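You operate a simulated robot arm through the tools that you are given. There is no shell and no other tool.

You are at the controls of a simulated robot arm. One attempt, no reset.

JOB
Break the stuck cover loose by its orange and purple knobs, then set it on the black mat.
Fine: leave those two knobs wound back out. Where these are worked on the way, their far stop is far enough and under half their travel is too little: purple knob.
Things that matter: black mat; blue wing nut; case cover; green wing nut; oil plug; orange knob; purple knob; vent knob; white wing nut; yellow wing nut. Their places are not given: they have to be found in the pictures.

The check looks at the end state, three seconds after you hand in, the way a careful person would. Anything else that was tipped, shoved, dropped, spilled or broken makes it a failure. Lids that push on must go on centred and level and be pressed home; caps that screw on are set level and turned clockwise until they are tight.

ROBOT AND FRAMES
A 7-joint arm with a fingered hand, fixed in place. Base frame: the origin is at the foot of the arm, x ahead of it, y to its left, z up; the work surface is at about z = 880. Lengths are in mm, angles in degrees, forces in N, time in s.
With the tool pointing down near the work surface it reaches from about 180 to 800 mm from the base axis. Its first joint turns from -166.0 to 166.0 degrees. Payload 4.9 kg.
The TCP is the grasp point between the finger pads, 32 mm short of the fingertips. In the tool frame z runs along the fingers and y along their closing line. Largest opening 192 mm; the body of the gripper starts 89 mm behind the TCP. The gripper is a hand of 3 fingers: y runs from the thumb to the fingers, the wrist lies at [0, 0, -267] in the tool frame, and closing takes about 1.5 s.
Orientation is that of the tool frame in the base frame, as a unit quaternion [x, y, z, w]. With the fingers straight down and closing along the base's y, the tool's x points along the base's -x, its y along +y and its z along -z.

CONTROLS
- The arm moves only by the tool drive_tool. Its argument "deltas" is a list that holds one entry, the list of rows, each a list of 6 numbers: the shift along the tool's x, y, z in mm, then the turn, a rotation vector about the tool's x, y, z in degrees. In form: [[[tx, ty, tz, rx, ry, rz], ...]]. A call has 1 to 20 rows; each row is the pose to reach, as a shift and turn from the pose commanded when the call began, along the tool's axes at that moment. "hand" is the opening in per cent of the stroke, from 0 (shut) to 100 (fully open), set as the call begins (left out, the last holds). Rows are played at 5 a second. More than 50 mm and 8.6 degrees between two rows, or a gripper value outside its range, and nothing of the call is played. A pose out of reach is approached as far as the arm can. The call stops where the force on the tool passes 40 N (or 10 N more than at its start, if that is more) or the arm is blocked; 0.2 s more then pass. The fingers move at their own pace (about 153 mm/s each) and stop on an object; they squeeze with about 30 N. The grip force told is the motor's: it shows also when the fingers shut on nothing. Time passes only in rows, and 0.2 s behind the last, so rows that repeat a pose let the fingers close. The reply holds the time, the measured pose of the TCP, the force on the tool along the base axes, the opening and the grip force, in the units named above and with some noise, with the torque about the TCP (base axes, N m) and any sound that the robot's microphone picked up.
- Cameras (640 x 400 px; columns grow to the right, rows downward): "scene" is fixed at [399.2, 649.8, 1833.6]; the picture's right is [-0.87, -0.49, 0.00], its down [-0.41, 0.73, -0.55] and it looks along [0.27, -0.48, -0.84] (base axes); focal length 264 px, centre (320, 200). "wrist" rides on the gripper at [80, -46, -113] in the tool frame; the picture's right is [0.50, 0.87, 0.00], its down [-0.67, 0.39, -0.63] and it looks along [-0.55, 0.32, 0.78] (tool axes); focal length 226 px, centre (320, 200).
- get_image(camera): a new picture of that camera. It takes no simulated time.
- grasp_type(shape): the hand has 3 fingers and takes this shape, open, in about a second: jaw (thumb against the fingers, like two jaws); tri (thumb and two fingers); tip (a fingertip pinch); poke (one finger out to press); point (the index stretched); flat (the hand flat); cup (the hand cupped); fist (a fist). The gripper value then closes the fingers along that shape, each until it touches; the sizes above hold for jaw. It gives what a move gives, with no picture.
- pixel_to_xyz(camera, pixels): for up to 12 pixels [column, row] of the newest picture of that camera ("zoom" is the newest enlarged one), the place [x, y, z] in the base frame of the surface seen there, good to about 3 mm. It takes no simulated time.
- zoom(camera, box): a new picture of the part [left, top, right, bottom] of that camera's present view, enlarged. It takes no simulated time.
- job_done(): hands the job in; it is judged then, once.

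Unless the task says otherwise, let go and move clear before handing in.

The tools are called after "Emit:" by a JSON object that holds its "api" and its "payload". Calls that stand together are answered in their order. drive_tool: Moves the arm, as the interface text tells. Its arguments: {"type":"object","properties":{"deltas":{"type":"array","items":{"type":"array","items":{"type":"array","items":{"type":"number"}}}},"hand":{"type":"number"}},"required":["deltas"]} The other tools are called the same way: grasp_type (shape) gives the hand a shape; get_image (camera) takes a picture; pixel_to_xyz (camera, pixels) gives the place of the surface under pixels of a picture; zoom (camera, box) takes an enlarged picture of a part of a camera's view; job_done () hands the job in.

At the start:

```text
t: 0.0
ee_pos: [462.5, -41.7, 1377.5]
orientation: [0.0, 1.0, 0.0, 0.0]
force: [-0.2, 0.5, 0.0]
wrist_torque: [-0.01, -0.01, -0.02]
gripper_width: 192.1
finger_force: 0.1
shape: jaw
```

scene: 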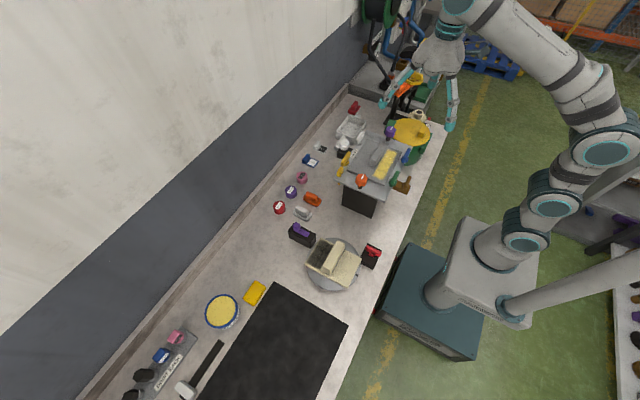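
wrist: 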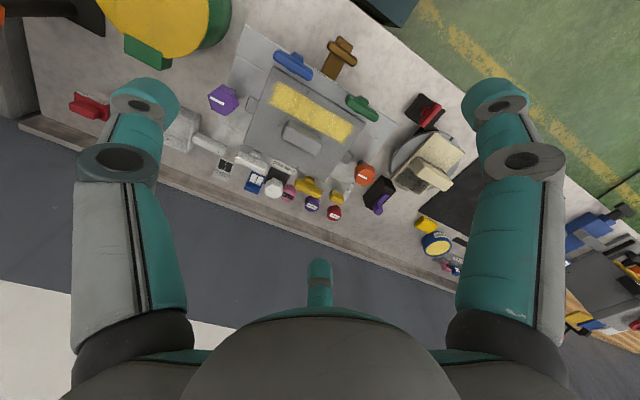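

The scene picture shows the gear case with the cover around (375,160), an orange knob at about (361,180), a purple knob at about (390,132), and the black mat at about (275,350). I'll zoom in on each for detail.

Emit:
{"api": "zoom", "payload": {"camera": "scene", "box": [310, 90, 440, 220]}}

Emit:
{"api": "zoom", "payload": {"camera": "wrist", "box": [200, 30, 400, 230]}}

Emit:
{"api": "zoom", "payload": {"camera": "scene", "box": [100, 200, 400, 400]}}

```text
3.08 times, centred on (375, 155) of scene
```

zoom: 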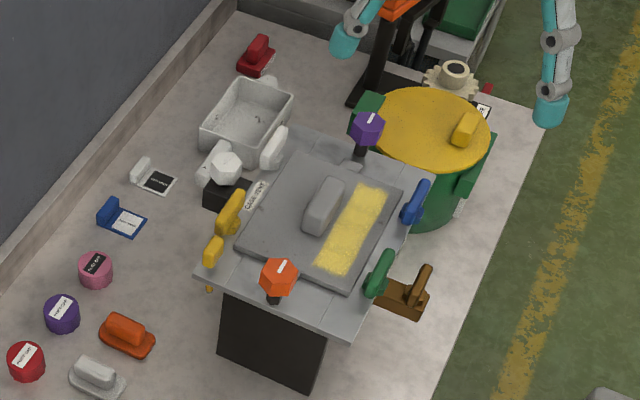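

```text
2.00 times, centred on (300, 130) of wrist
```

zoom: 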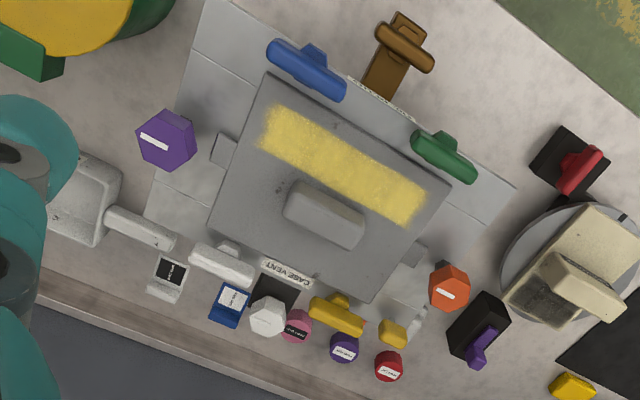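

```text
2.00 times, centred on (250, 300) of scene
```

zoom: 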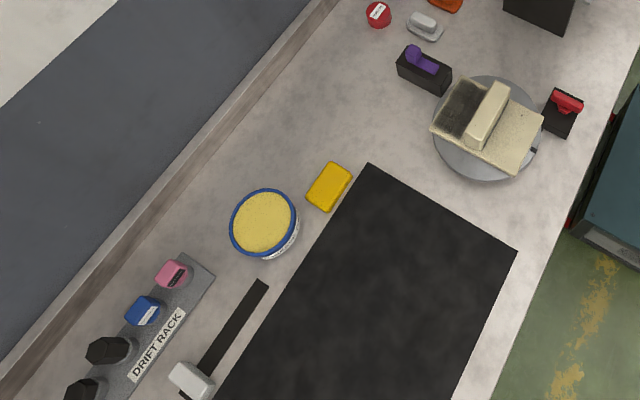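

The case top holds the cover, four wing nuts (white, yellow, blue, green), and jack knobs in purple and orange; a "CASE VENT" label sits by a white knob. I'll get the 3D positions.

Emit:
{"api": "zoom", "payload": {"camera": "scene", "box": [330, 110, 420, 200]}}

Emit:
{"api": "pixel_to_xyz", "payload": {"camera": "scene", "pixels": [[361, 180], [390, 131], [344, 156], [344, 144], [365, 138], [408, 155], [386, 182], [375, 158], [385, 163], [352, 176], [380, 190], [275, 350]]}}

```text
4.44 times, centred on (375, 155) of scene
```

zoom: 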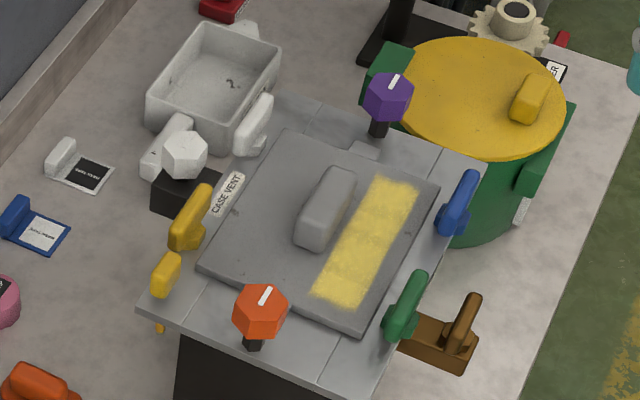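

```text
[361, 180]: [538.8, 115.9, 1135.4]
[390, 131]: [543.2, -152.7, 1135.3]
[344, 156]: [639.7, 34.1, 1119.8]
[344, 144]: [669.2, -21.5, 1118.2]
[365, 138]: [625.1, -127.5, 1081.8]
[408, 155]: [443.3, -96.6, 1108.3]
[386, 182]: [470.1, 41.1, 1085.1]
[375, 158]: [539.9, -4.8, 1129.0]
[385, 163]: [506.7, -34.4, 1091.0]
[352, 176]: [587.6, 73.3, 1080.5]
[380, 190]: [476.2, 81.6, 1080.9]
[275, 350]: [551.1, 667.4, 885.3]
```

Orange knob at about (539,116,1135), purple at (543,-153,1135), cover top at about z=1091. I'll zoom in closer to see the state of the nuts, vent and plug.

Emit:
{"api": "zoom", "payload": {"camera": "wrist", "box": [230, 140, 310, 200]}}

Emit:
{"api": "zoom", "payload": {"camera": "wrist", "box": [300, 140, 400, 220]}}

Emit:
{"api": "zoom", "payload": {"camera": "wrist", "box": [265, 40, 385, 130]}}

Emit:
{"api": "zoom", "payload": {"camera": "scene", "box": [325, 130, 375, 190]}}

Emit:
{"api": "zoom", "payload": {"camera": "scene", "box": [370, 140, 420, 200]}}

```text
6.67 times, centred on (270, 170) of wrist
```

zoom: 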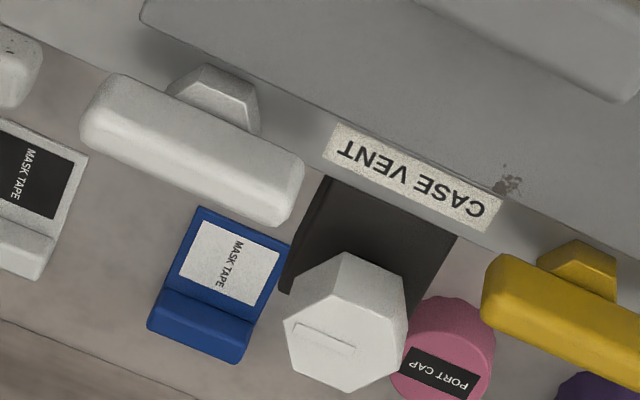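

```text
5.00 times, centred on (350, 180) of wrist
```

zoom: 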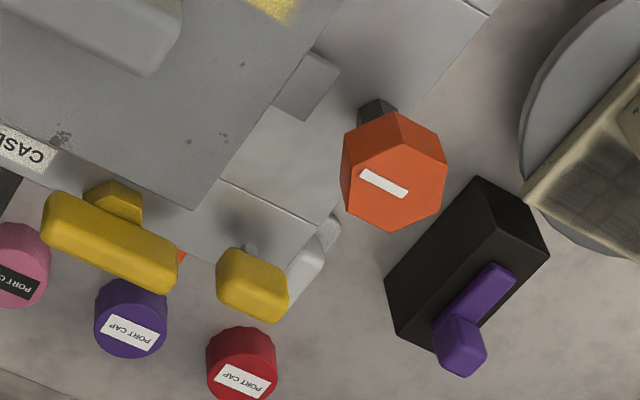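

```text
4.44 times, centred on (325, 85) of wrist
```

zoom: 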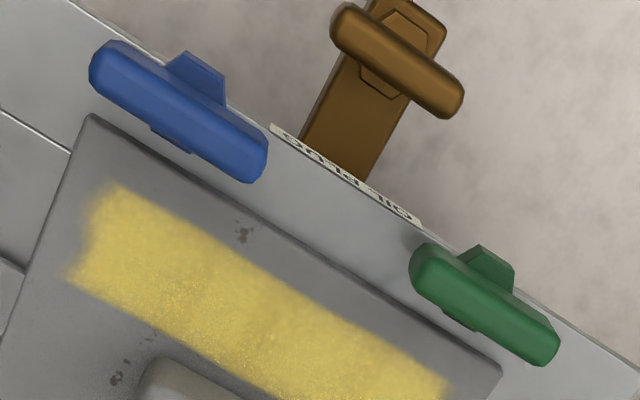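

```text
6.67 times, centred on (350, 160) of scene
```

zoom: 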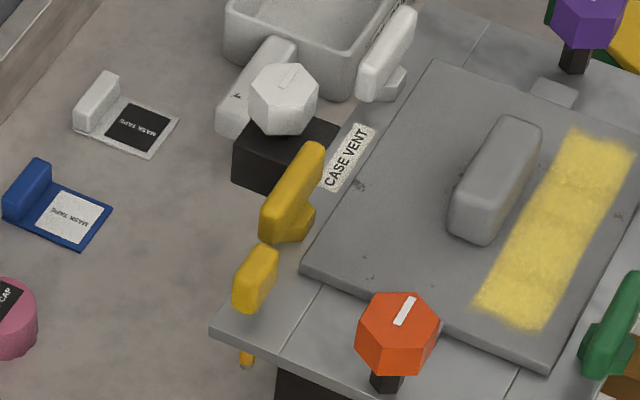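

```text
6.67 times, centred on (395, 170) of scene
```

zoom: 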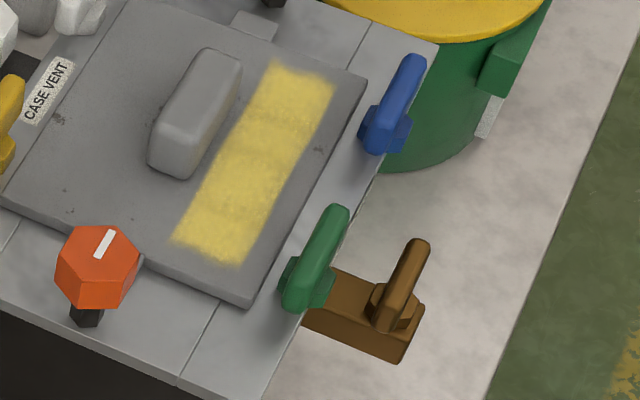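

The oil plug is the brown T-handle at scene zoom (400,290). I'll locate the mat corners and more of the cover's features.

Emit:
{"api": "pixel_to_xyz", "payload": {"camera": "scene", "pixels": [[285, 284], [346, 325], [240, 345], [300, 390], [205, 398], [280, 330], [310, 325], [332, 265], [221, 311], [255, 293], [331, 343], [230, 370]]}}

Emit:
{"api": "get_image", "payload": {"camera": "scene"}}

Emit:
{"api": "zoom", "payload": {"camera": "scene", "box": [335, 110, 425, 200]}}

Emit:
{"api": "pixel_to_xyz", "payload": {"camera": "zoom", "pixels": [[178, 270], [260, 130], [415, 185], [335, 330], [340, 150], [190, 305], [305, 190], [140, 285], [170, 220], [240, 125], [435, 205], [385, 305]]}}

```text
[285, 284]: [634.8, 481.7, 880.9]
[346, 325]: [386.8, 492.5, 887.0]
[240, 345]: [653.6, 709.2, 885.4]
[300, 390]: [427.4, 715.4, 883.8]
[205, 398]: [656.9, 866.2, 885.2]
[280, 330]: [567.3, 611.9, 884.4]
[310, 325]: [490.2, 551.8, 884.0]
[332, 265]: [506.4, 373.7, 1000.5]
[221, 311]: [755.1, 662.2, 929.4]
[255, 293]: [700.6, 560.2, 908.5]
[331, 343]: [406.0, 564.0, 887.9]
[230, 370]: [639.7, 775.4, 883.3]
```

```text
taken
```

scene: 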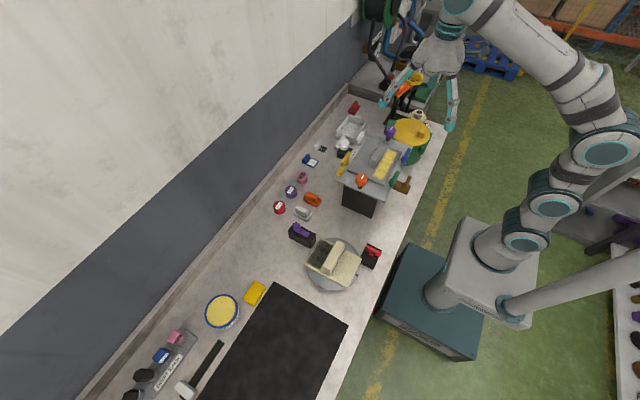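

```text
4.44 times, centred on (380, 155) of scene
```

zoom: 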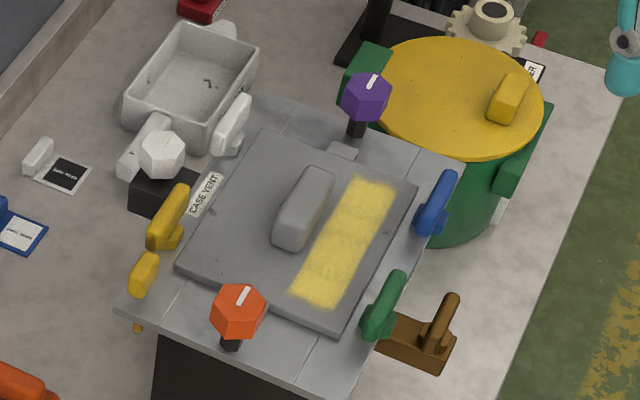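

```text
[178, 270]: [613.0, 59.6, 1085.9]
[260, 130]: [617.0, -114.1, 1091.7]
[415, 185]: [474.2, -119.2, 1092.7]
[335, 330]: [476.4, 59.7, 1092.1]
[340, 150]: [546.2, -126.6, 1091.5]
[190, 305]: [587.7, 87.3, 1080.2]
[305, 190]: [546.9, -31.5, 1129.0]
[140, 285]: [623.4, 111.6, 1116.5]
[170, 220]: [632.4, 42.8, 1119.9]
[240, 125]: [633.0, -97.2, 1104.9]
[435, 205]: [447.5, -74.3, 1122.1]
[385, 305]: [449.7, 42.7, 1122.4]
```

The cover's centre is near (545,-30), top z≈1091, with a handle bar along y whose top is at z≈1129. I'll back the arm toward the base for a side-on look at the near wing nuts and oil plug.

Emit:
{"api": "drive_tool", "payload": {"deltas": [[[40, 0, 20, 0, 0, 0], [80, 0, 40, 0, 0, 0], [120, 0, 60, 0, 0, 0], [160, 0, 80, 0, 0, 0], [190, 0, 100, 0, 0, 0], [200, 0, 110, 0, 0, 0]]]}}

Emit:
{"api": "get_image", "payload": {"camera": "wrist"}}

```text
t: 1.4
ee_pos: [261.2, -40.6, 1265.6]
orientation: [-0.001, 1.0, 0.0, 0.0]
force: [0.3, -0.6, -0.1]
wrist_torque: [0.01, 0.0, 0.0]
gripper_width: 191.9
finger_force: 0.0
shape: jaw
```

```text
taken
```

wrist: 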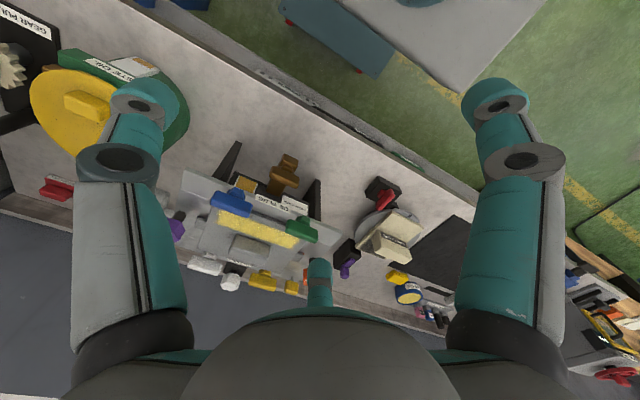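

The case is seen from the near side around (260,210). Zooming in.

Emit:
{"api": "zoom", "payload": {"camera": "wrist", "box": [170, 130, 350, 300]}}

Emit:
{"api": "zoom", "payload": {"camera": "wrist", "box": [200, 170, 330, 250]}}

Emit:
{"api": "zoom", "payload": {"camera": "wrist", "box": [180, 230, 310, 310]}}

```text
2.35 times, centred on (260, 215) of wrist
```

zoom: 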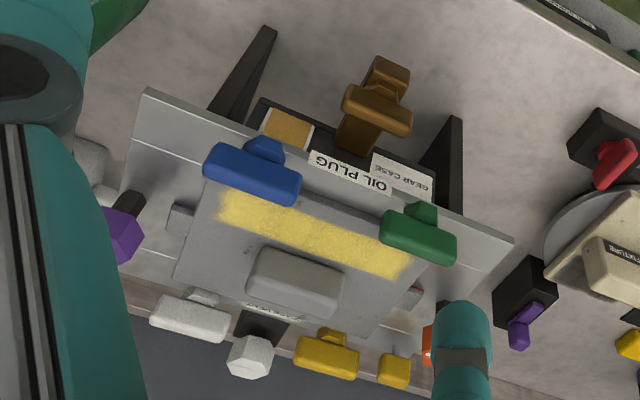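

```text
4.92 times, centred on (265, 210) of wrist
```

zoom: 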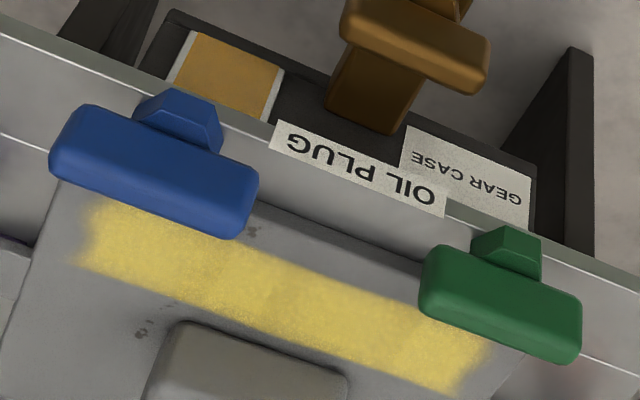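

```text
4.92 times, centred on (245, 270) of wrist
```

zoom: 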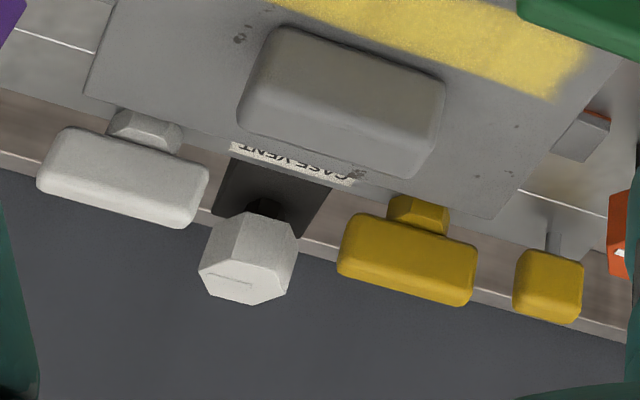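

The wing nuts' studs sit on the rim outside the cover edge; I need a more horizontal look to see whether they clamp it. I'll tilt the hand about its y axis and lower it on the near side.

Emit:
{"api": "drive_tool", "payload": {"deltas": [[[-12, -13, 18, 0, -6, 0], [-25, -26, 37, 0, -12, 0], [-38, -38, 55, 0, -18, 0], [-51, -51, 74, 0, -24, 0], [-64, -64, 93, 0, -30, 0]]]}}

Emit:
{"api": "get_image", "payload": {"camera": "wrist"}}

```text
t: 2.6
ee_pos: [326.6, -105.1, 1174.0]
orientation: [-0.001, 0.966, 0.0, 0.26]
force: [0.7, -0.6, -0.1]
wrist_torque: [-0.01, -0.03, 0.01]
gripper_width: 191.8
finger_force: 0.1
shape: jaw
```

```text
taken
```

wrist: 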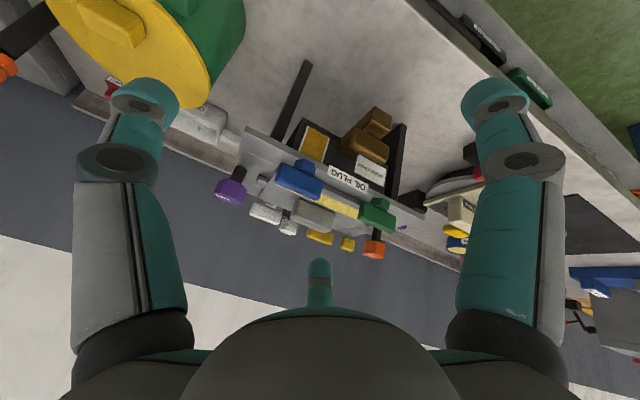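

Emit:
{"api": "zoom", "payload": {"camera": "wrist", "box": [210, 120, 420, 270]}}

Emit:
{"api": "zoom", "payload": {"camera": "wrist", "box": [240, 130, 340, 230]}}

Emit:
{"api": "zoom", "payload": {"camera": "wrist", "box": [320, 160, 420, 260]}}

```text
2.67 times, centred on (315, 195) of wrist
```

zoom: 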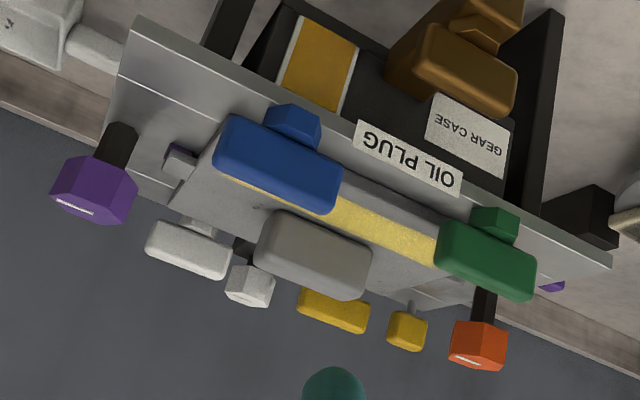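

```text
4.00 times, centred on (290, 180) of wrist
```

zoom: 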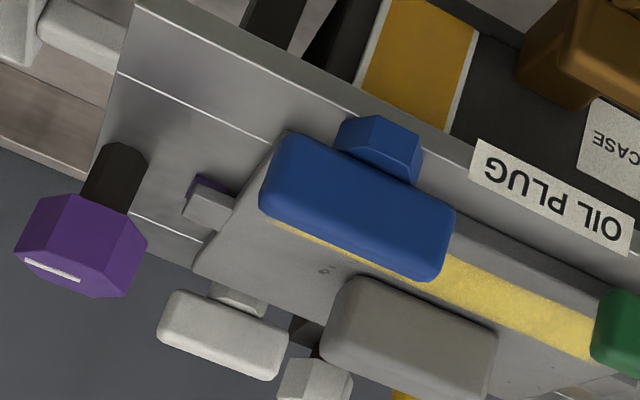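

```text
4.00 times, centred on (370, 210) of wrist
```

zoom: 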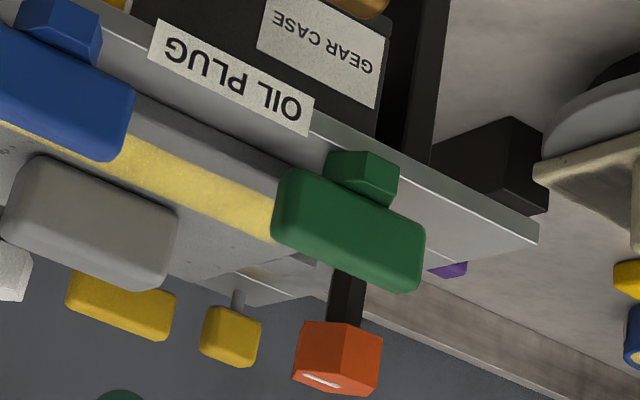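

Each wing nut is a hex boss on the rim with a bar on top, and coloured jack pads sit under the cover's ears. I'll go back to vertical above the near side to see the orange ear and knob closely.

Emit:
{"api": "drive_tool", "payload": {"deltas": [[[-22, 24, -8, 0, 5, 0], [-44, 47, -16, 0, 10, 0], [-66, 71, -25, 0, 15, 0], [-88, 95, -33, 0, 20, 0], [-110, 118, -42, 0, 25, 0], [-131, 142, -50, 0, 28, 0], [-152, 165, -58, 0, 30, 0]]]}}

Emit:
{"api": "get_image", "payload": {"camera": "wrist"}}

```text
t: 4.2
ee_pos: [428.6, 58.9, 1301.2]
orientation: [0.0, 1.0, 0.0, 0.0]
force: [0.4, -0.5, -0.1]
wrist_torque: [0.02, 0.0, -0.02]
gripper_width: 191.6
finger_force: 0.0
shape: jaw
```

```text
taken
```

wrist: 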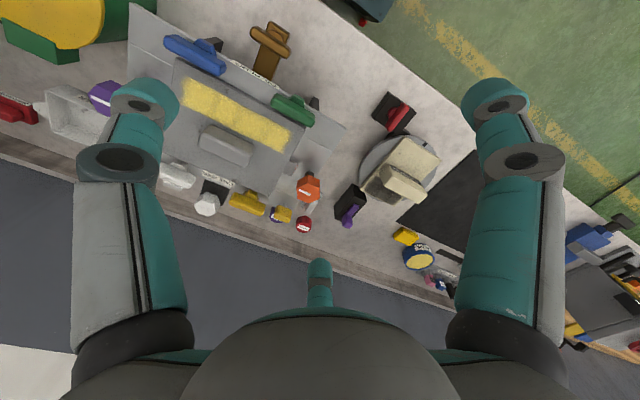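

Emit:
{"api": "zoom", "payload": {"camera": "wrist", "box": [260, 140, 350, 240]}}

Emit:
{"api": "pixel_to_xyz", "payload": {"camera": "wrist", "pixels": [[305, 192], [285, 105], [190, 50], [270, 45], [245, 203], [282, 214], [205, 208], [225, 145], [395, 112], [398, 185], [345, 206], [292, 175]]}}

Emit:
{"api": "zoom", "payload": {"camera": "wrist", "box": [270, 70, 350, 150]}}

```text
4.00 times, centred on (305, 190) of wrist
```

zoom: 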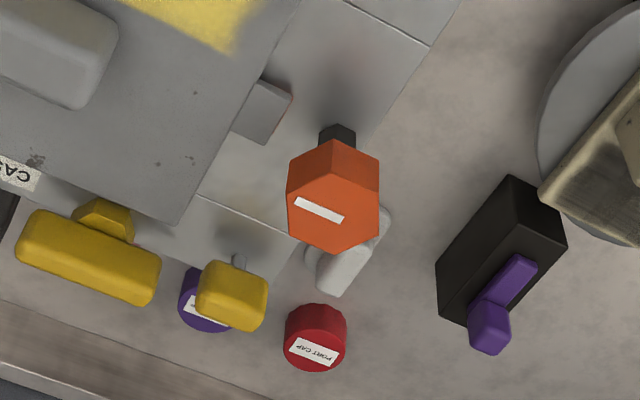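

```text
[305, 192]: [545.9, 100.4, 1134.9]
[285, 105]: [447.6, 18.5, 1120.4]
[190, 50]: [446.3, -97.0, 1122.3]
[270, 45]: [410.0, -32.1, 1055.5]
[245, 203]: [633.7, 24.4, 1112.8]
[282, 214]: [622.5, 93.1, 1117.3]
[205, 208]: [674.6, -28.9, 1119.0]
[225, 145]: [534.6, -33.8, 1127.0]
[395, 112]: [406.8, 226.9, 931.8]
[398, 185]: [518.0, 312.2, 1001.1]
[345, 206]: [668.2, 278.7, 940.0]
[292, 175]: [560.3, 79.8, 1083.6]
```

```text
5.00 times, centred on (310, 110) of wrist
```

zoom: 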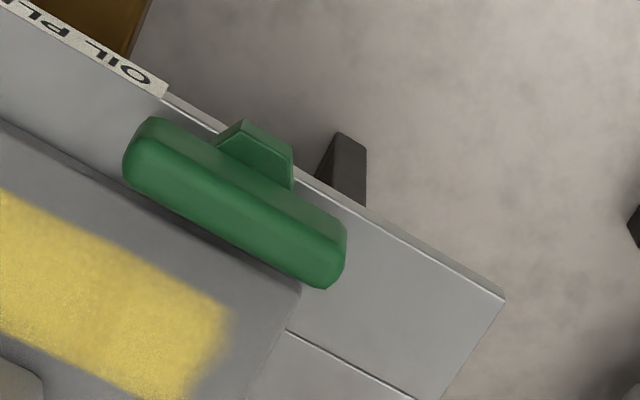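

I'll measure the orange knob and green wing nut outlines from fresh zooms.

Emit:
{"api": "zoom", "payload": {"camera": "wrist", "box": [285, 155, 335, 205]}}

Emit:
{"api": "pixel_to_xyz", "payload": {"camera": "zoom", "pixels": [[150, 225], [200, 200]]}}

```text
8.00 times, centred on (310, 180) of wrist
```

zoom: 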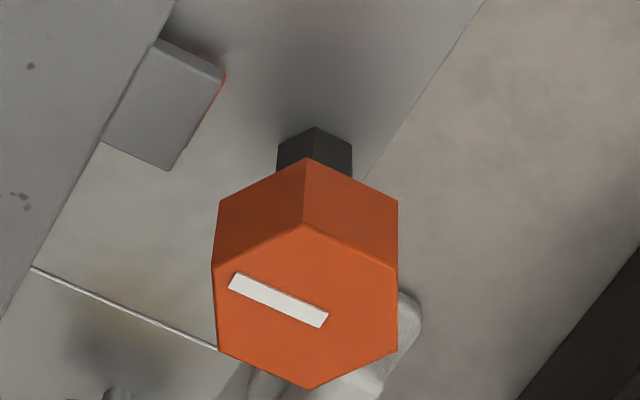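

```text
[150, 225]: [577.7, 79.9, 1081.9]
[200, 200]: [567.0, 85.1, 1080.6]
```

Emit:
{"api": "pixel_to_xyz", "payload": {"camera": "zoom", "pixels": [[220, 270], [305, 230], [390, 268], [393, 345], [308, 383], [222, 345], [306, 305], [310, 163], [280, 298], [316, 132], [160, 100], [215, 75]]}}

Emit:
{"api": "zoom", "payload": {"camera": "wrist", "box": [265, 80, 325, 130]}}

Emit:
{"api": "pixel_to_xyz", "payload": {"camera": "zoom", "pixels": [[90, 140], [170, 140], [300, 235], [200, 250], [255, 130], [60, 210], [320, 290]]}}

```text
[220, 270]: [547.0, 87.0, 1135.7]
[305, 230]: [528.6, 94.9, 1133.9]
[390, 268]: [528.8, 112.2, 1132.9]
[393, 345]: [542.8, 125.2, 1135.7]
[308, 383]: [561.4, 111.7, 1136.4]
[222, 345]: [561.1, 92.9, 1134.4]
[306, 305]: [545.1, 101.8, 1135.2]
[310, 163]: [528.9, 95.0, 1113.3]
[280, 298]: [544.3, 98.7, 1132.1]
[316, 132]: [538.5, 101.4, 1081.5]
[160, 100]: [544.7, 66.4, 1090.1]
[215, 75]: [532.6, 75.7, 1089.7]
```

```text
8.00 times, centred on (295, 105) of wrist
```

zoom: 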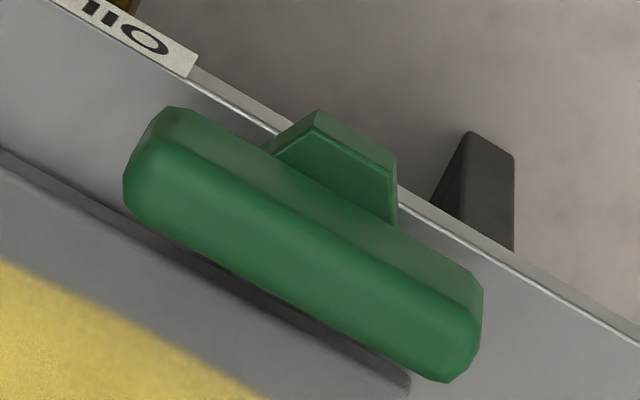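

```text
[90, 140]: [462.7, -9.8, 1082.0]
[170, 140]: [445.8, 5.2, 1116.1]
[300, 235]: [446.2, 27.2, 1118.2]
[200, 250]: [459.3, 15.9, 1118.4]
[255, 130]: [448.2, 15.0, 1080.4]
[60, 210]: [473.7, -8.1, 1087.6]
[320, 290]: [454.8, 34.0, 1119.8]
```

The orange knob is a hex about 38 mm across centred at (545,103), z 1113–1135. I need to know how the three fingers close, so I'll close part-way in free air and look.

Emit:
{"api": "drive_tool", "payload": {"deltas": [[[0, 0, 0, 0, 0, 0], [0, 0, 0, 0, 0, 0], [0, 0, 0, 0, 0, 0], [0, 0, 0, 0, 0, 0], [0, 0, 0, 0, 0, 0]]], "hand": 30}}

Emit:
{"api": "get_image", "payload": {"camera": "wrist"}}

Emit:
{"api": "zoom", "payload": {"camera": "scene", "box": [340, 30, 500, 190]}}

```text
t: 5.4
ee_pos: [428.9, 60.1, 1299.7]
orientation: [0.0, 1.0, -0.001, 0.0]
force: [0.4, -0.1, -0.3]
wrist_torque: [0.04, 0.0, 0.04]
gripper_width: 58.1
finger_force: 0.0
shape: jaw
```

```text
taken
```

wrist: 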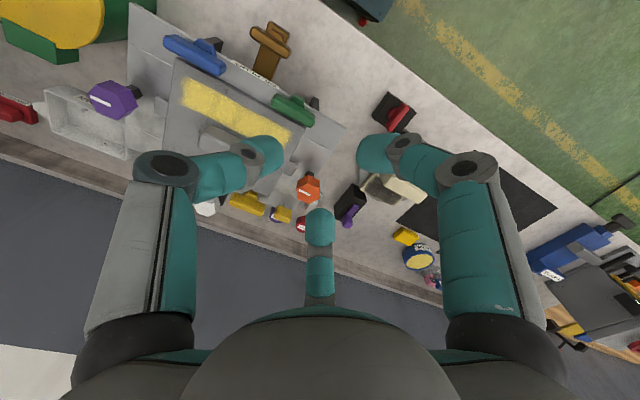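

```text
2.50 times, centred on (420, 110) of scene
```

zoom: 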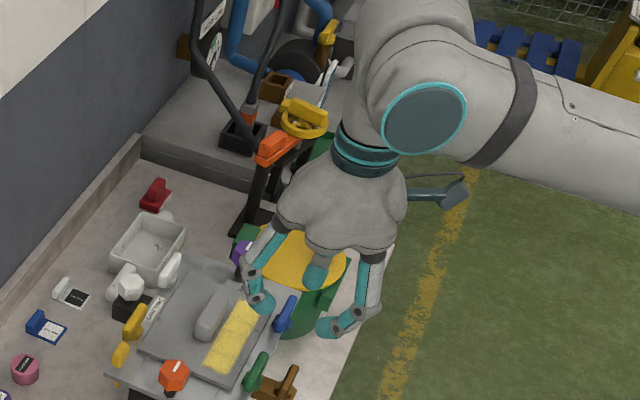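

In jaw shape the fingers close radially at 120° to each other, like a chuck. I'll measure the fingertips (270,148), (372,155), (320,228) in this picture to learn where they are relative to the TCP.

Emit:
{"api": "get_image", "payload": {"camera": "wrist"}}

Emit:
{"api": "pixel_to_xyz", "payload": {"camera": "wrist", "pixels": [[270, 148], [276, 155], [372, 152], [366, 160], [320, 215], [320, 232], [250, 155], [165, 165]]}}

```text
taken
```

wrist: 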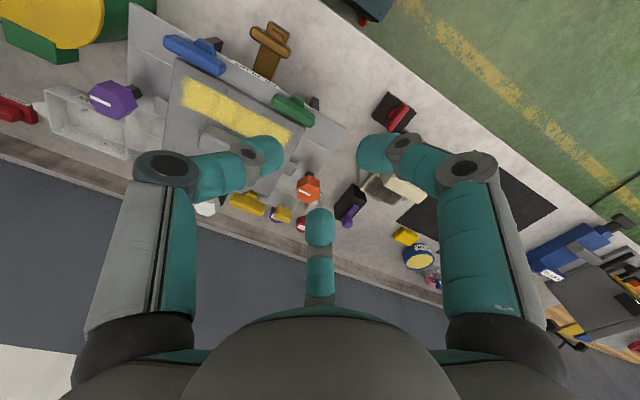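

```text
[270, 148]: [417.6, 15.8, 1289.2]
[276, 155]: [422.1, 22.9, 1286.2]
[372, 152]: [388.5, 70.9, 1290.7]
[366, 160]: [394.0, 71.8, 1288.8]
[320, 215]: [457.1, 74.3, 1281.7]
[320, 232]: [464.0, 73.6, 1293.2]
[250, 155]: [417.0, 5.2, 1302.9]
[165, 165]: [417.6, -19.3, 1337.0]
```

Inner radius ≈ half the told opening. I'll measure fingertip bottoms from the scene camera too.

Emit:
{"api": "zoom", "payload": {"camera": "scene", "box": [390, 80, 450, 130]}}

Emit:
{"api": "pixel_to_xyz", "payload": {"camera": "zoom", "pixels": [[170, 300], [190, 330], [150, 320], [330, 240], [340, 260], [410, 330], [430, 370], [400, 350]]}}

```text
8.00 times, centred on (420, 105) of scene
```

zoom: 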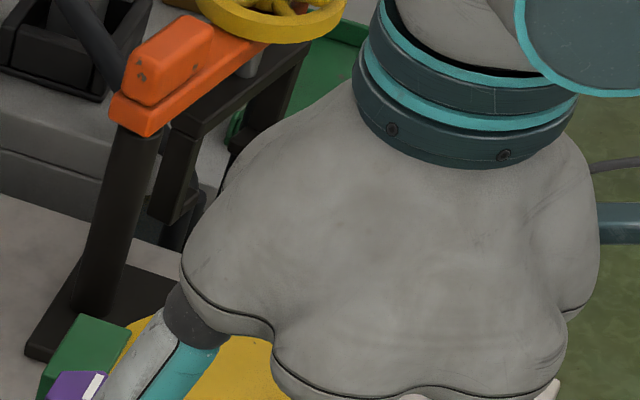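

```text
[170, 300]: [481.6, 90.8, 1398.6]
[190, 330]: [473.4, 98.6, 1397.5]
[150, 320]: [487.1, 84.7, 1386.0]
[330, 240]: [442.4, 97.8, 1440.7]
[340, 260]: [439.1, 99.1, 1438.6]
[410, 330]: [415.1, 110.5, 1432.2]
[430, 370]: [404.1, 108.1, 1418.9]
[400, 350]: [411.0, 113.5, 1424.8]
```

Emit:
{"api": "zoom", "payload": {"camera": "scene", "box": [385, 120, 445, 170]}}

Emit:
{"api": "pixel_to_xyz", "payload": {"camera": "zoom", "pixels": [[180, 250], [190, 280], [120, 250], [320, 200], [330, 240], [330, 320], [350, 340], [400, 290]]}}

```text
8.00 times, centred on (415, 145) of scene
```

zoom: 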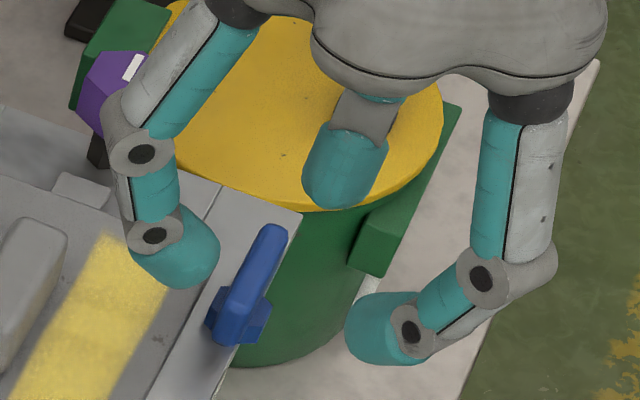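

```text
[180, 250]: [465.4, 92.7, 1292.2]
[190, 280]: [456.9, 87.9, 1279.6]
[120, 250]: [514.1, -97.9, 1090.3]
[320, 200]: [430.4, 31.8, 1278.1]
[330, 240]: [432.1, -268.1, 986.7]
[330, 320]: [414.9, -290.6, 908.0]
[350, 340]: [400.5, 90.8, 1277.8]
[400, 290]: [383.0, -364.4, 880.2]
```

Fingertips reach about 25 mm below the TCP when part-closed. Now I'll measure the green wing nut bar precisely from the scene camera.

Emit:
{"api": "zoom", "payload": {"camera": "scene", "box": [370, 160, 410, 200]}}

Emit:
{"api": "pixel_to_xyz", "payload": {"camera": "zoom", "pixels": [[345, 115], [330, 100], [290, 180], [255, 225], [250, 275], [275, 290], [320, 220], [360, 130], [300, 200], [235, 250]]}}

```text
10.00 times, centred on (390, 180) of scene
```

zoom: 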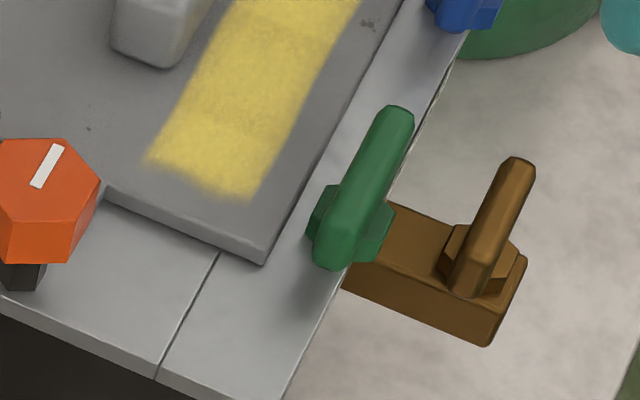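

```text
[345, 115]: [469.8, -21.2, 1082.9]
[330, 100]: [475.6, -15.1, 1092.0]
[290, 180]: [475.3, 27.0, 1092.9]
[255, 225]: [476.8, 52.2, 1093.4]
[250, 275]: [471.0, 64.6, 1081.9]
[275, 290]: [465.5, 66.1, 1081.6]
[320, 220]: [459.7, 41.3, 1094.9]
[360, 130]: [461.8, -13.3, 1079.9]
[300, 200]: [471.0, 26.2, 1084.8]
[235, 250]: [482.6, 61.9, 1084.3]
```

Emit:
{"api": "pixel_to_xyz", "payload": {"camera": "zoom", "pixels": [[400, 110], [388, 118], [410, 122], [370, 170], [345, 220], [362, 222], [328, 215], [330, 262], [345, 255], [315, 225], [385, 225], [350, 190]]}}

```text
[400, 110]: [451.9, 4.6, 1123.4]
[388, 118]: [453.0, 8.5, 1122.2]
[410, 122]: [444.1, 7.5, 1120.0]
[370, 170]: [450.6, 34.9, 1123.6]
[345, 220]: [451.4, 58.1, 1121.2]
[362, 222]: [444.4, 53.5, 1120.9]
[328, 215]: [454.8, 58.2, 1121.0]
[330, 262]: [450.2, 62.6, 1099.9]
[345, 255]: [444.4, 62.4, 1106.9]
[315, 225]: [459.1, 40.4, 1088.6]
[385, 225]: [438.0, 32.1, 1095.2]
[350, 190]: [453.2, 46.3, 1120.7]
```

The green wing nut bar is centred at about (450,33), 60 mm long in y, z 1099–1123. I'll move over it with the thumb turned to the near (-x) side, part-open.

Emit:
{"api": "drive_tool", "payload": {"deltas": [[[-2, -2, 8, 0, 0, 7.5], [-4, -5, 17, 0, 0, 15], [-5, -7, 25, 0, 0, 22.5], [-7, -9, 33, 0, 0, 30], [-9, -11, 42, 0, 0, 37.5], [-11, -14, 50, 0, 0, 45], [-12, -16, 58, 0, 0, 52.5], [-14, -18, 67, 0, 0, 60], [-16, -20, 75, 0, 0, 67.5], [-18, -23, 83, 0, 0, 75], [-19, -25, 92, 0, 0, 82.5], [-21, -27, 100, 0, 0, 90]]], "hand": 45}}

Emit:
{"api": "get_image", "payload": {"camera": "wrist"}}

```text
t: 8.0
ee_pos: [450.7, 32.6, 1200.4]
orientation: [0.707, 0.707, -0.001, 0.0]
force: [-0.7, 0.6, 0.1]
wrist_torque: [-0.01, 0.0, 0.04]
gripper_width: 86.0
finger_force: 0.0
shape: jaw
```

```text
taken
```

wrist: 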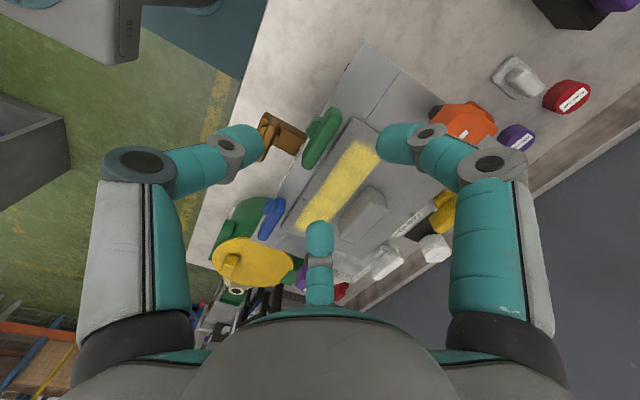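

The thumb is on the near side and the green bar (322,138) lies between the fingers. Descending 79 mm.

Emit:
{"api": "drive_tool", "payload": {"deltas": [[[0, 0, 20, 0, 0, 0], [0, 0, 40, 0, 0, 0], [0, 0, 60, 0, 0, 0], [0, 0, 72, 0, 0, 0], [0, 0, 79, 0, 0, 0]]]}}

Emit:
{"api": "get_image", "payload": {"camera": "wrist"}}

Emit:
{"api": "zoom", "payload": {"camera": "scene", "box": [350, 120, 430, 200]}}

```text
t: 9.2
ee_pos: [450.5, 32.2, 1122.3]
orientation: [0.707, 0.707, 0.0, 0.0]
force: [-0.1, -0.1, 5.2]
wrist_torque: [-0.3, -0.12, 0.01]
gripper_width: 86.3
finger_force: 0.1
shape: jaw
```

```text
taken
```

wrist: 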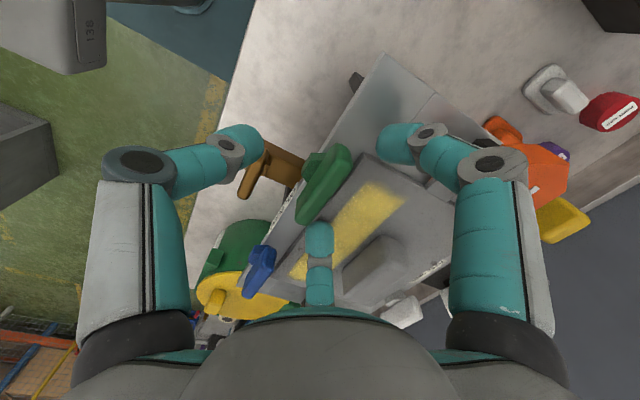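

```text
5.00 times, centred on (390, 160) of scene
```

zoom: 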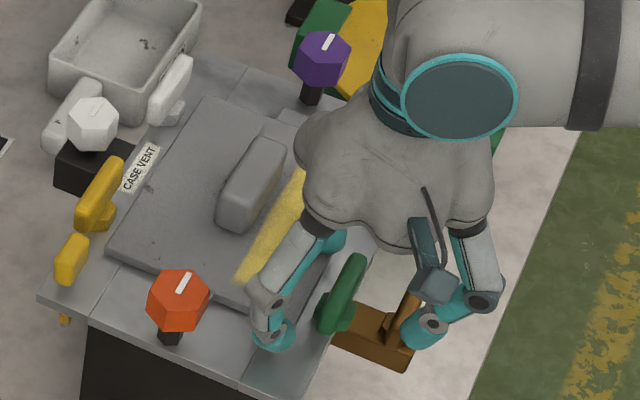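

A 5 N upward push at roughly (+23,-58) mm from the TCP says one fingertip grazes the cover. I'll raise 5 mm, then close on the bar.

Emit:
{"api": "drive_tool", "payload": {"deltas": [[[0, 0, -5, 0, 0, 0], [0, 0, -5, 0, 0, 0]]]}}

Emit:
{"api": "drive_tool", "payload": {"deltas": [[[0, 0, 0, 0, 0, 0], [0, 0, 0, 0, 0, 0], [0, 0, 0, 0, 0, 0], [0, 0, 0, 0, 0, 0], [0, 0, 0, 0, 0, 0], [0, 0, 0, 0, 0, 0]]], "hand": 0}}

Emit:
{"api": "get_image", "payload": {"camera": "wrist"}}

Emit:
{"api": "zoom", "payload": {"camera": "scene", "box": [350, 120, 430, 200]}}

```text
t: 9.8
ee_pos: [449.2, 32.5, 1125.3]
orientation: [0.707, 0.707, 0.0, 0.0]
force: [0.7, -0.4, -0.4]
wrist_torque: [-0.02, -0.02, 0.01]
gripper_width: 86.4
finger_force: 0.1
shape: jaw
```

```text
t: 11.2
ee_pos: [449.8, 32.0, 1126.7]
orientation: [0.707, 0.707, 0.0, 0.0]
force: [-5.6, 0.5, 2.6]
wrist_torque: [-0.02, 0.46, 0.03]
gripper_width: 13.4
finger_force: 30.0
shape: jaw
```

```text
taken
```

wrist: 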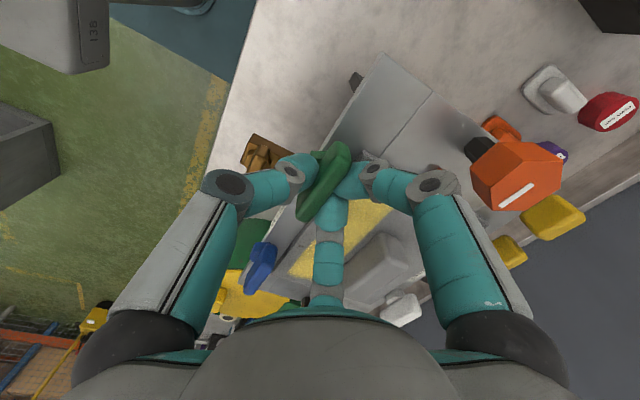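

```text
5.00 times, centred on (390, 160) of scene
```

zoom: 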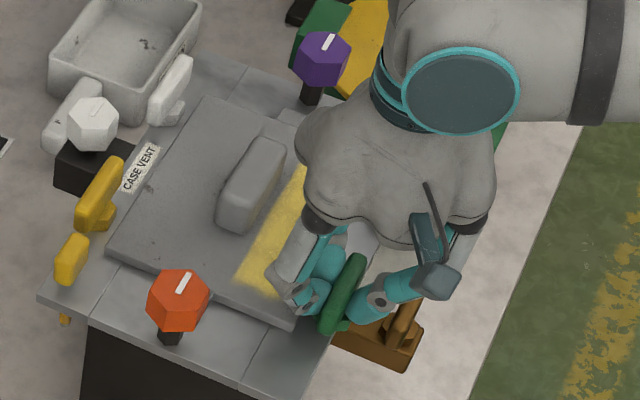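

The bar is gripped (opening 13.4 mm, 30 N). Now a small counter-clockwise turn as a test, watching torque.

Emit:
{"api": "drive_tool", "payload": {"deltas": [[[0, 0, 0, 0, 0, -4], [0, 0, 0, 0, 0, -8], [0, 0, 0, 0, 0, -12], [0, 0, 0, 0, 0, -16], [0, 0, 0, 0, 0, -20]]]}}

Emit:
{"api": "zoom", "payload": {"camera": "scene", "box": [350, 120, 430, 200]}}

```text
t: 12.4
ee_pos: [449.3, 34.3, 1127.3]
orientation: [0.573, 0.82, 0.0, -0.001]
force: [-12.9, 15.2, 6.2]
wrist_torque: [0.25, 0.82, -0.48]
gripper_width: 12.0
finger_force: 29.6
shape: jaw
```

```text
5.00 times, centred on (390, 160) of scene
```

zoom: 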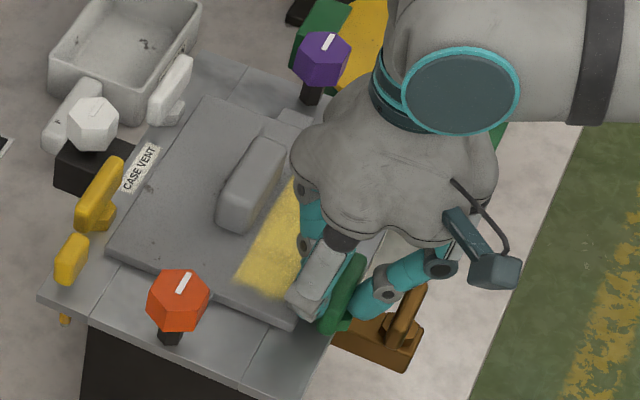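

The reading shows -0.48 N·m resisting and the bar seems not to have turned. Checking in the wrist view.

Emit:
{"api": "get_image", "payload": {"camera": "wrist"}}

Emit:
{"api": "zoom", "payload": {"camera": "wrist", "box": [250, 120, 400, 230]}}

Emit:
{"api": "pixel_to_xyz", "payload": {"camera": "wrist", "pixels": [[310, 170], [330, 150], [345, 190]]}}

```text
taken
```

wrist: 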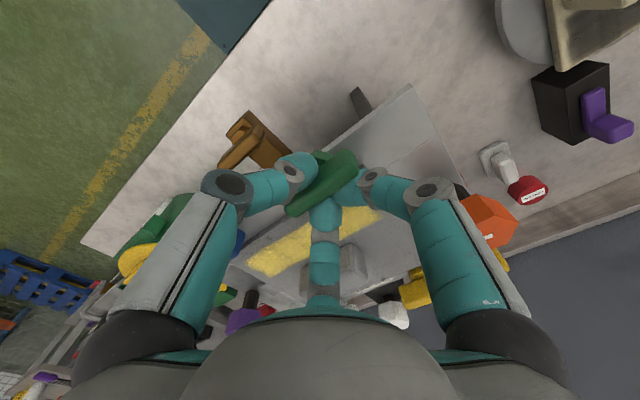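

```text
3.64 times, centred on (325, 175) of wrist
```

zoom: 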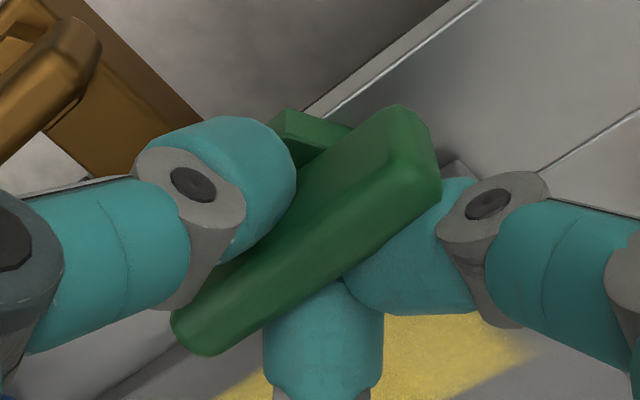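

```text
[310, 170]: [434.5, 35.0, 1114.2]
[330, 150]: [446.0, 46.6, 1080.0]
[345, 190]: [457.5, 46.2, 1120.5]
```

The bar is still parallel to the rim edge. I'll try the clockwise side briefly to compare the resistance.

Emit:
{"api": "drive_tool", "payload": {"deltas": [[[0, 0, 0, 0, 0, 5], [0, 0, 0, 0, 0, 10], [0, 0, 0, 0, 0, 15], [0, 0, 0, 0, 0, 20], [0, 0, 0, 0, 0, 24], [0, 0, 0, 0, 0, 28]]]}}

Emit:
{"api": "zoom", "payload": {"camera": "wrist", "box": [250, 120, 400, 230]}}

```text
t: 13.8
ee_pos: [450.4, 33.5, 1126.7]
orientation: [0.755, 0.656, 0.0, 0.0]
force: [-4.0, 7.4, 6.3]
wrist_torque: [0.21, 0.45, 0.07]
gripper_width: 11.8
finger_force: 29.7
shape: jaw
```

```text
3.64 times, centred on (325, 175) of wrist
```

zoom: 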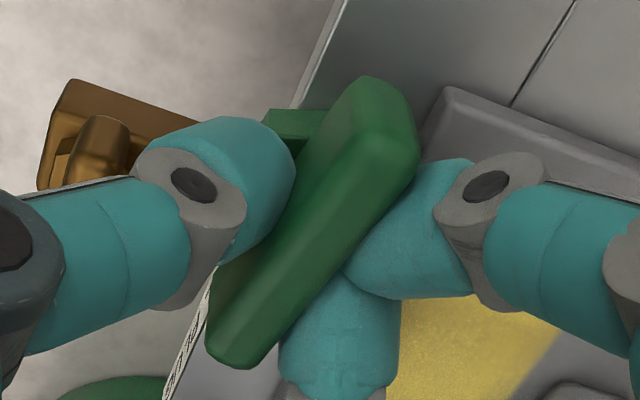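

The bar seems to have turned clockwise a little with almost no torque. I'll verify with the scene camera.

Emit:
{"api": "zoom", "payload": {"camera": "scene", "box": [370, 160, 410, 200]}}

Emit:
{"api": "pixel_to_xyz", "payload": {"camera": "zoom", "pixels": [[400, 110], [388, 118], [370, 170], [345, 220], [330, 225], [330, 262]]}}

```text
10.00 times, centred on (390, 180) of scene
```

zoom: 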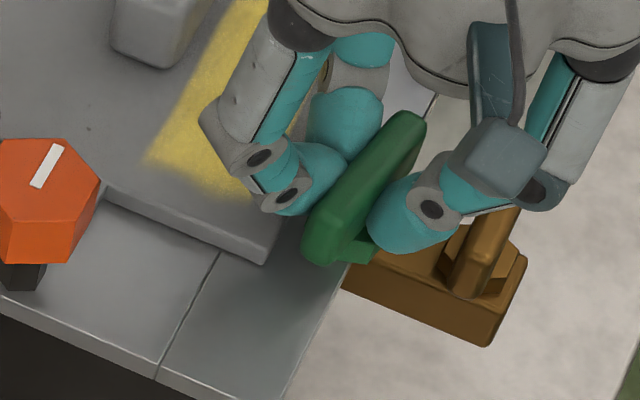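

```text
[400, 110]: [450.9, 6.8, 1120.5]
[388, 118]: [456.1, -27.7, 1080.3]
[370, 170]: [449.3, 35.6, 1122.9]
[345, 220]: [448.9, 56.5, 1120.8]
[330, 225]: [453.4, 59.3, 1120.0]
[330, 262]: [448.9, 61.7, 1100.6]
```

It did turn about 7° clockwise. I'll rotate counter-clockwise 18° again to see whether it stops at the original angle.

Emit:
{"api": "drive_tool", "payload": {"deltas": [[[0, 0, 0, 0, 0, -4], [0, 0, 0, 0, 0, -8]]]}}

Emit:
{"api": "drive_tool", "payload": {"deltas": [[[0, 0, 0, 0, 0, -4], [0, 0, 0, 0, 0, -8], [0, 0, 0, 0, 0, -10]]]}}

Emit:
{"api": "zoom", "payload": {"camera": "scene", "box": [370, 160, 410, 200]}}

```text
t: 14.4
ee_pos: [449.9, 33.8, 1126.8]
orientation: [0.706, 0.708, 0.001, 0.001]
force: [-0.3, 6.5, 6.5]
wrist_torque: [0.17, 0.39, -0.04]
gripper_width: 11.6
finger_force: 29.8
shape: jaw
```

```text
t: 15.2
ee_pos: [450.4, 33.4, 1127.5]
orientation: [0.642, 0.767, 0.0, 0.0]
force: [-4.1, 7.3, 8.1]
wrist_torque: [0.14, 0.42, -0.23]
gripper_width: 11.8
finger_force: 30.0
shape: jaw
```

```text
10.00 times, centred on (390, 180) of scene
```

zoom: 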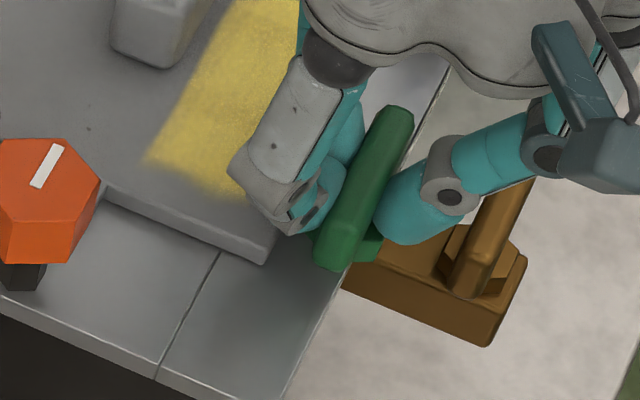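

The bar stops at its original angle counter-clockwise but turns freely clockwise. I'll turn it clockwise further (to +40°) to see its travel and whether it rises or drops.

Emit:
{"api": "drive_tool", "payload": {"deltas": [[[0, 0, 0, 0, 0, 5], [0, 0, 0, 0, 0, 10], [0, 0, 0, 0, 0, 15], [0, 0, 0, 0, 0, 20], [0, 0, 0, 0, 0, 25], [0, 0, 0, 0, 0, 30], [0, 0, 0, 0, 0, 35], [0, 0, 0, 0, 0, 40], [0, 0, 0, 0, 0, 45], [0, 0, 0, 0, 0, 50]]]}}

Emit:
{"api": "zoom", "payload": {"camera": "scene", "box": [370, 160, 410, 200]}}

Emit:
{"api": "zoom", "payload": {"camera": "wrist", "box": [250, 120, 400, 230]}}

```text
t: 17.4
ee_pos: [450.4, 34.1, 1126.2]
orientation: [0.906, 0.422, 0.0, 0.001]
force: [5.0, 7.2, 6.1]
wrist_torque: [0.38, 0.11, 0.02]
gripper_width: 12.1
finger_force: 30.2
shape: jaw
```

```text
10.00 times, centred on (390, 180) of scene
```

zoom: 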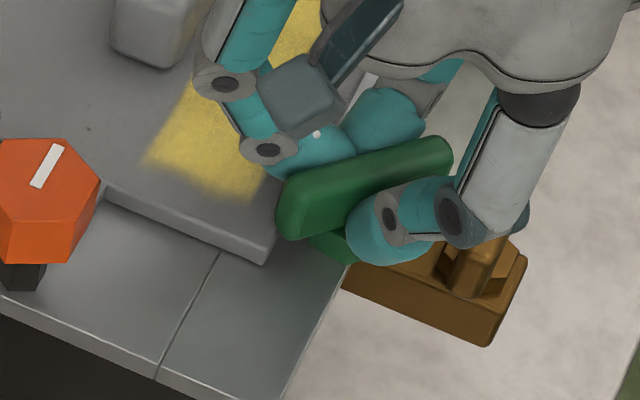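

```text
3.64 times, centred on (325, 175) of wrist
```

zoom: 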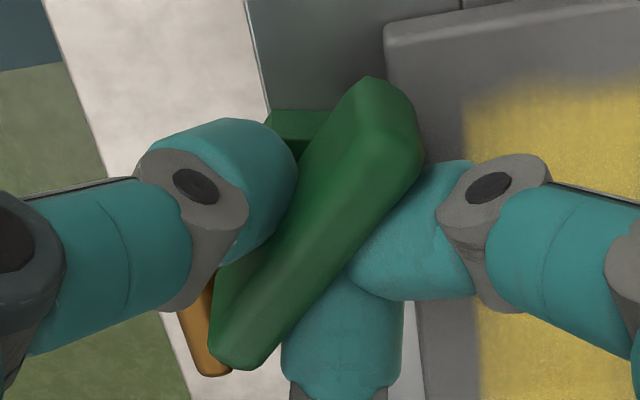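

The nut turns clockwise freely (0.02 N·m) without changing height. I'll continue clockwise another 60° to find its far stop.

Emit:
{"api": "drive_tool", "payload": {"deltas": [[[0, 0, 0, 0, 0, 5], [0, 0, 0, 0, 0, 10], [0, 0, 0, 0, 0, 15], [0, 0, 0, 0, 0, 20], [0, 0, 0, 0, 0, 25], [0, 0, 0, 0, 0, 30], [0, 0, 0, 0, 0, 35], [0, 0, 0, 0, 0, 40], [0, 0, 0, 0, 0, 45], [0, 0, 0, 0, 0, 50], [0, 0, 0, 0, 0, 55], [0, 0, 0, 0, 0, 60]]]}}

Emit:
{"api": "zoom", "payload": {"camera": "scene", "box": [370, 160, 410, 200]}}

Emit:
{"api": "zoom", "payload": {"camera": "wrist", "box": [250, 120, 400, 230]}}

```text
t: 20.0
ee_pos: [449.8, 32.2, 1125.9]
orientation: [0.996, -0.088, 0.0, 0.001]
force: [10.2, 3.6, 10.5]
wrist_torque: [0.41, -0.28, 0.17]
gripper_width: 11.9
finger_force: 29.6
shape: jaw
```

```text
10.00 times, centred on (390, 180) of scene
```

zoom: 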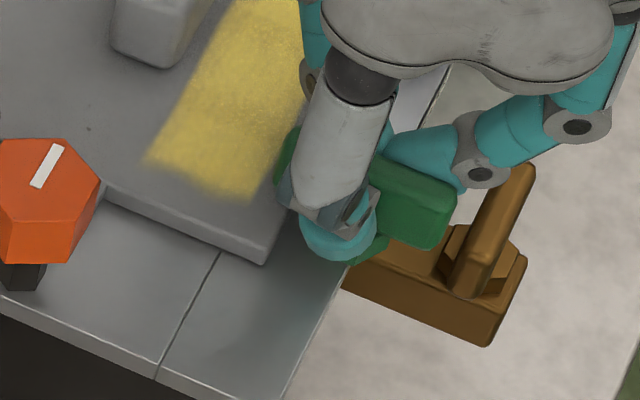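

```text
3.64 times, centred on (325, 175) of wrist
```

zoom: 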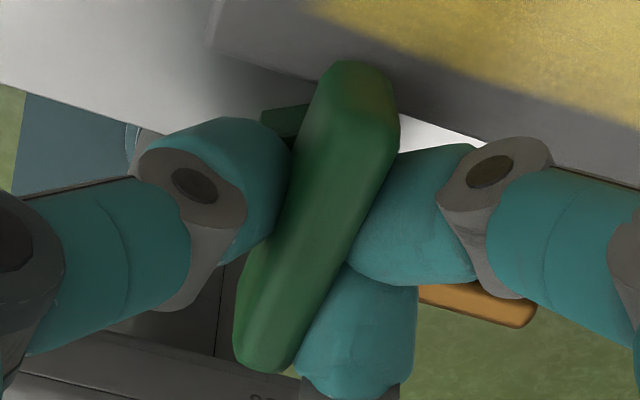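

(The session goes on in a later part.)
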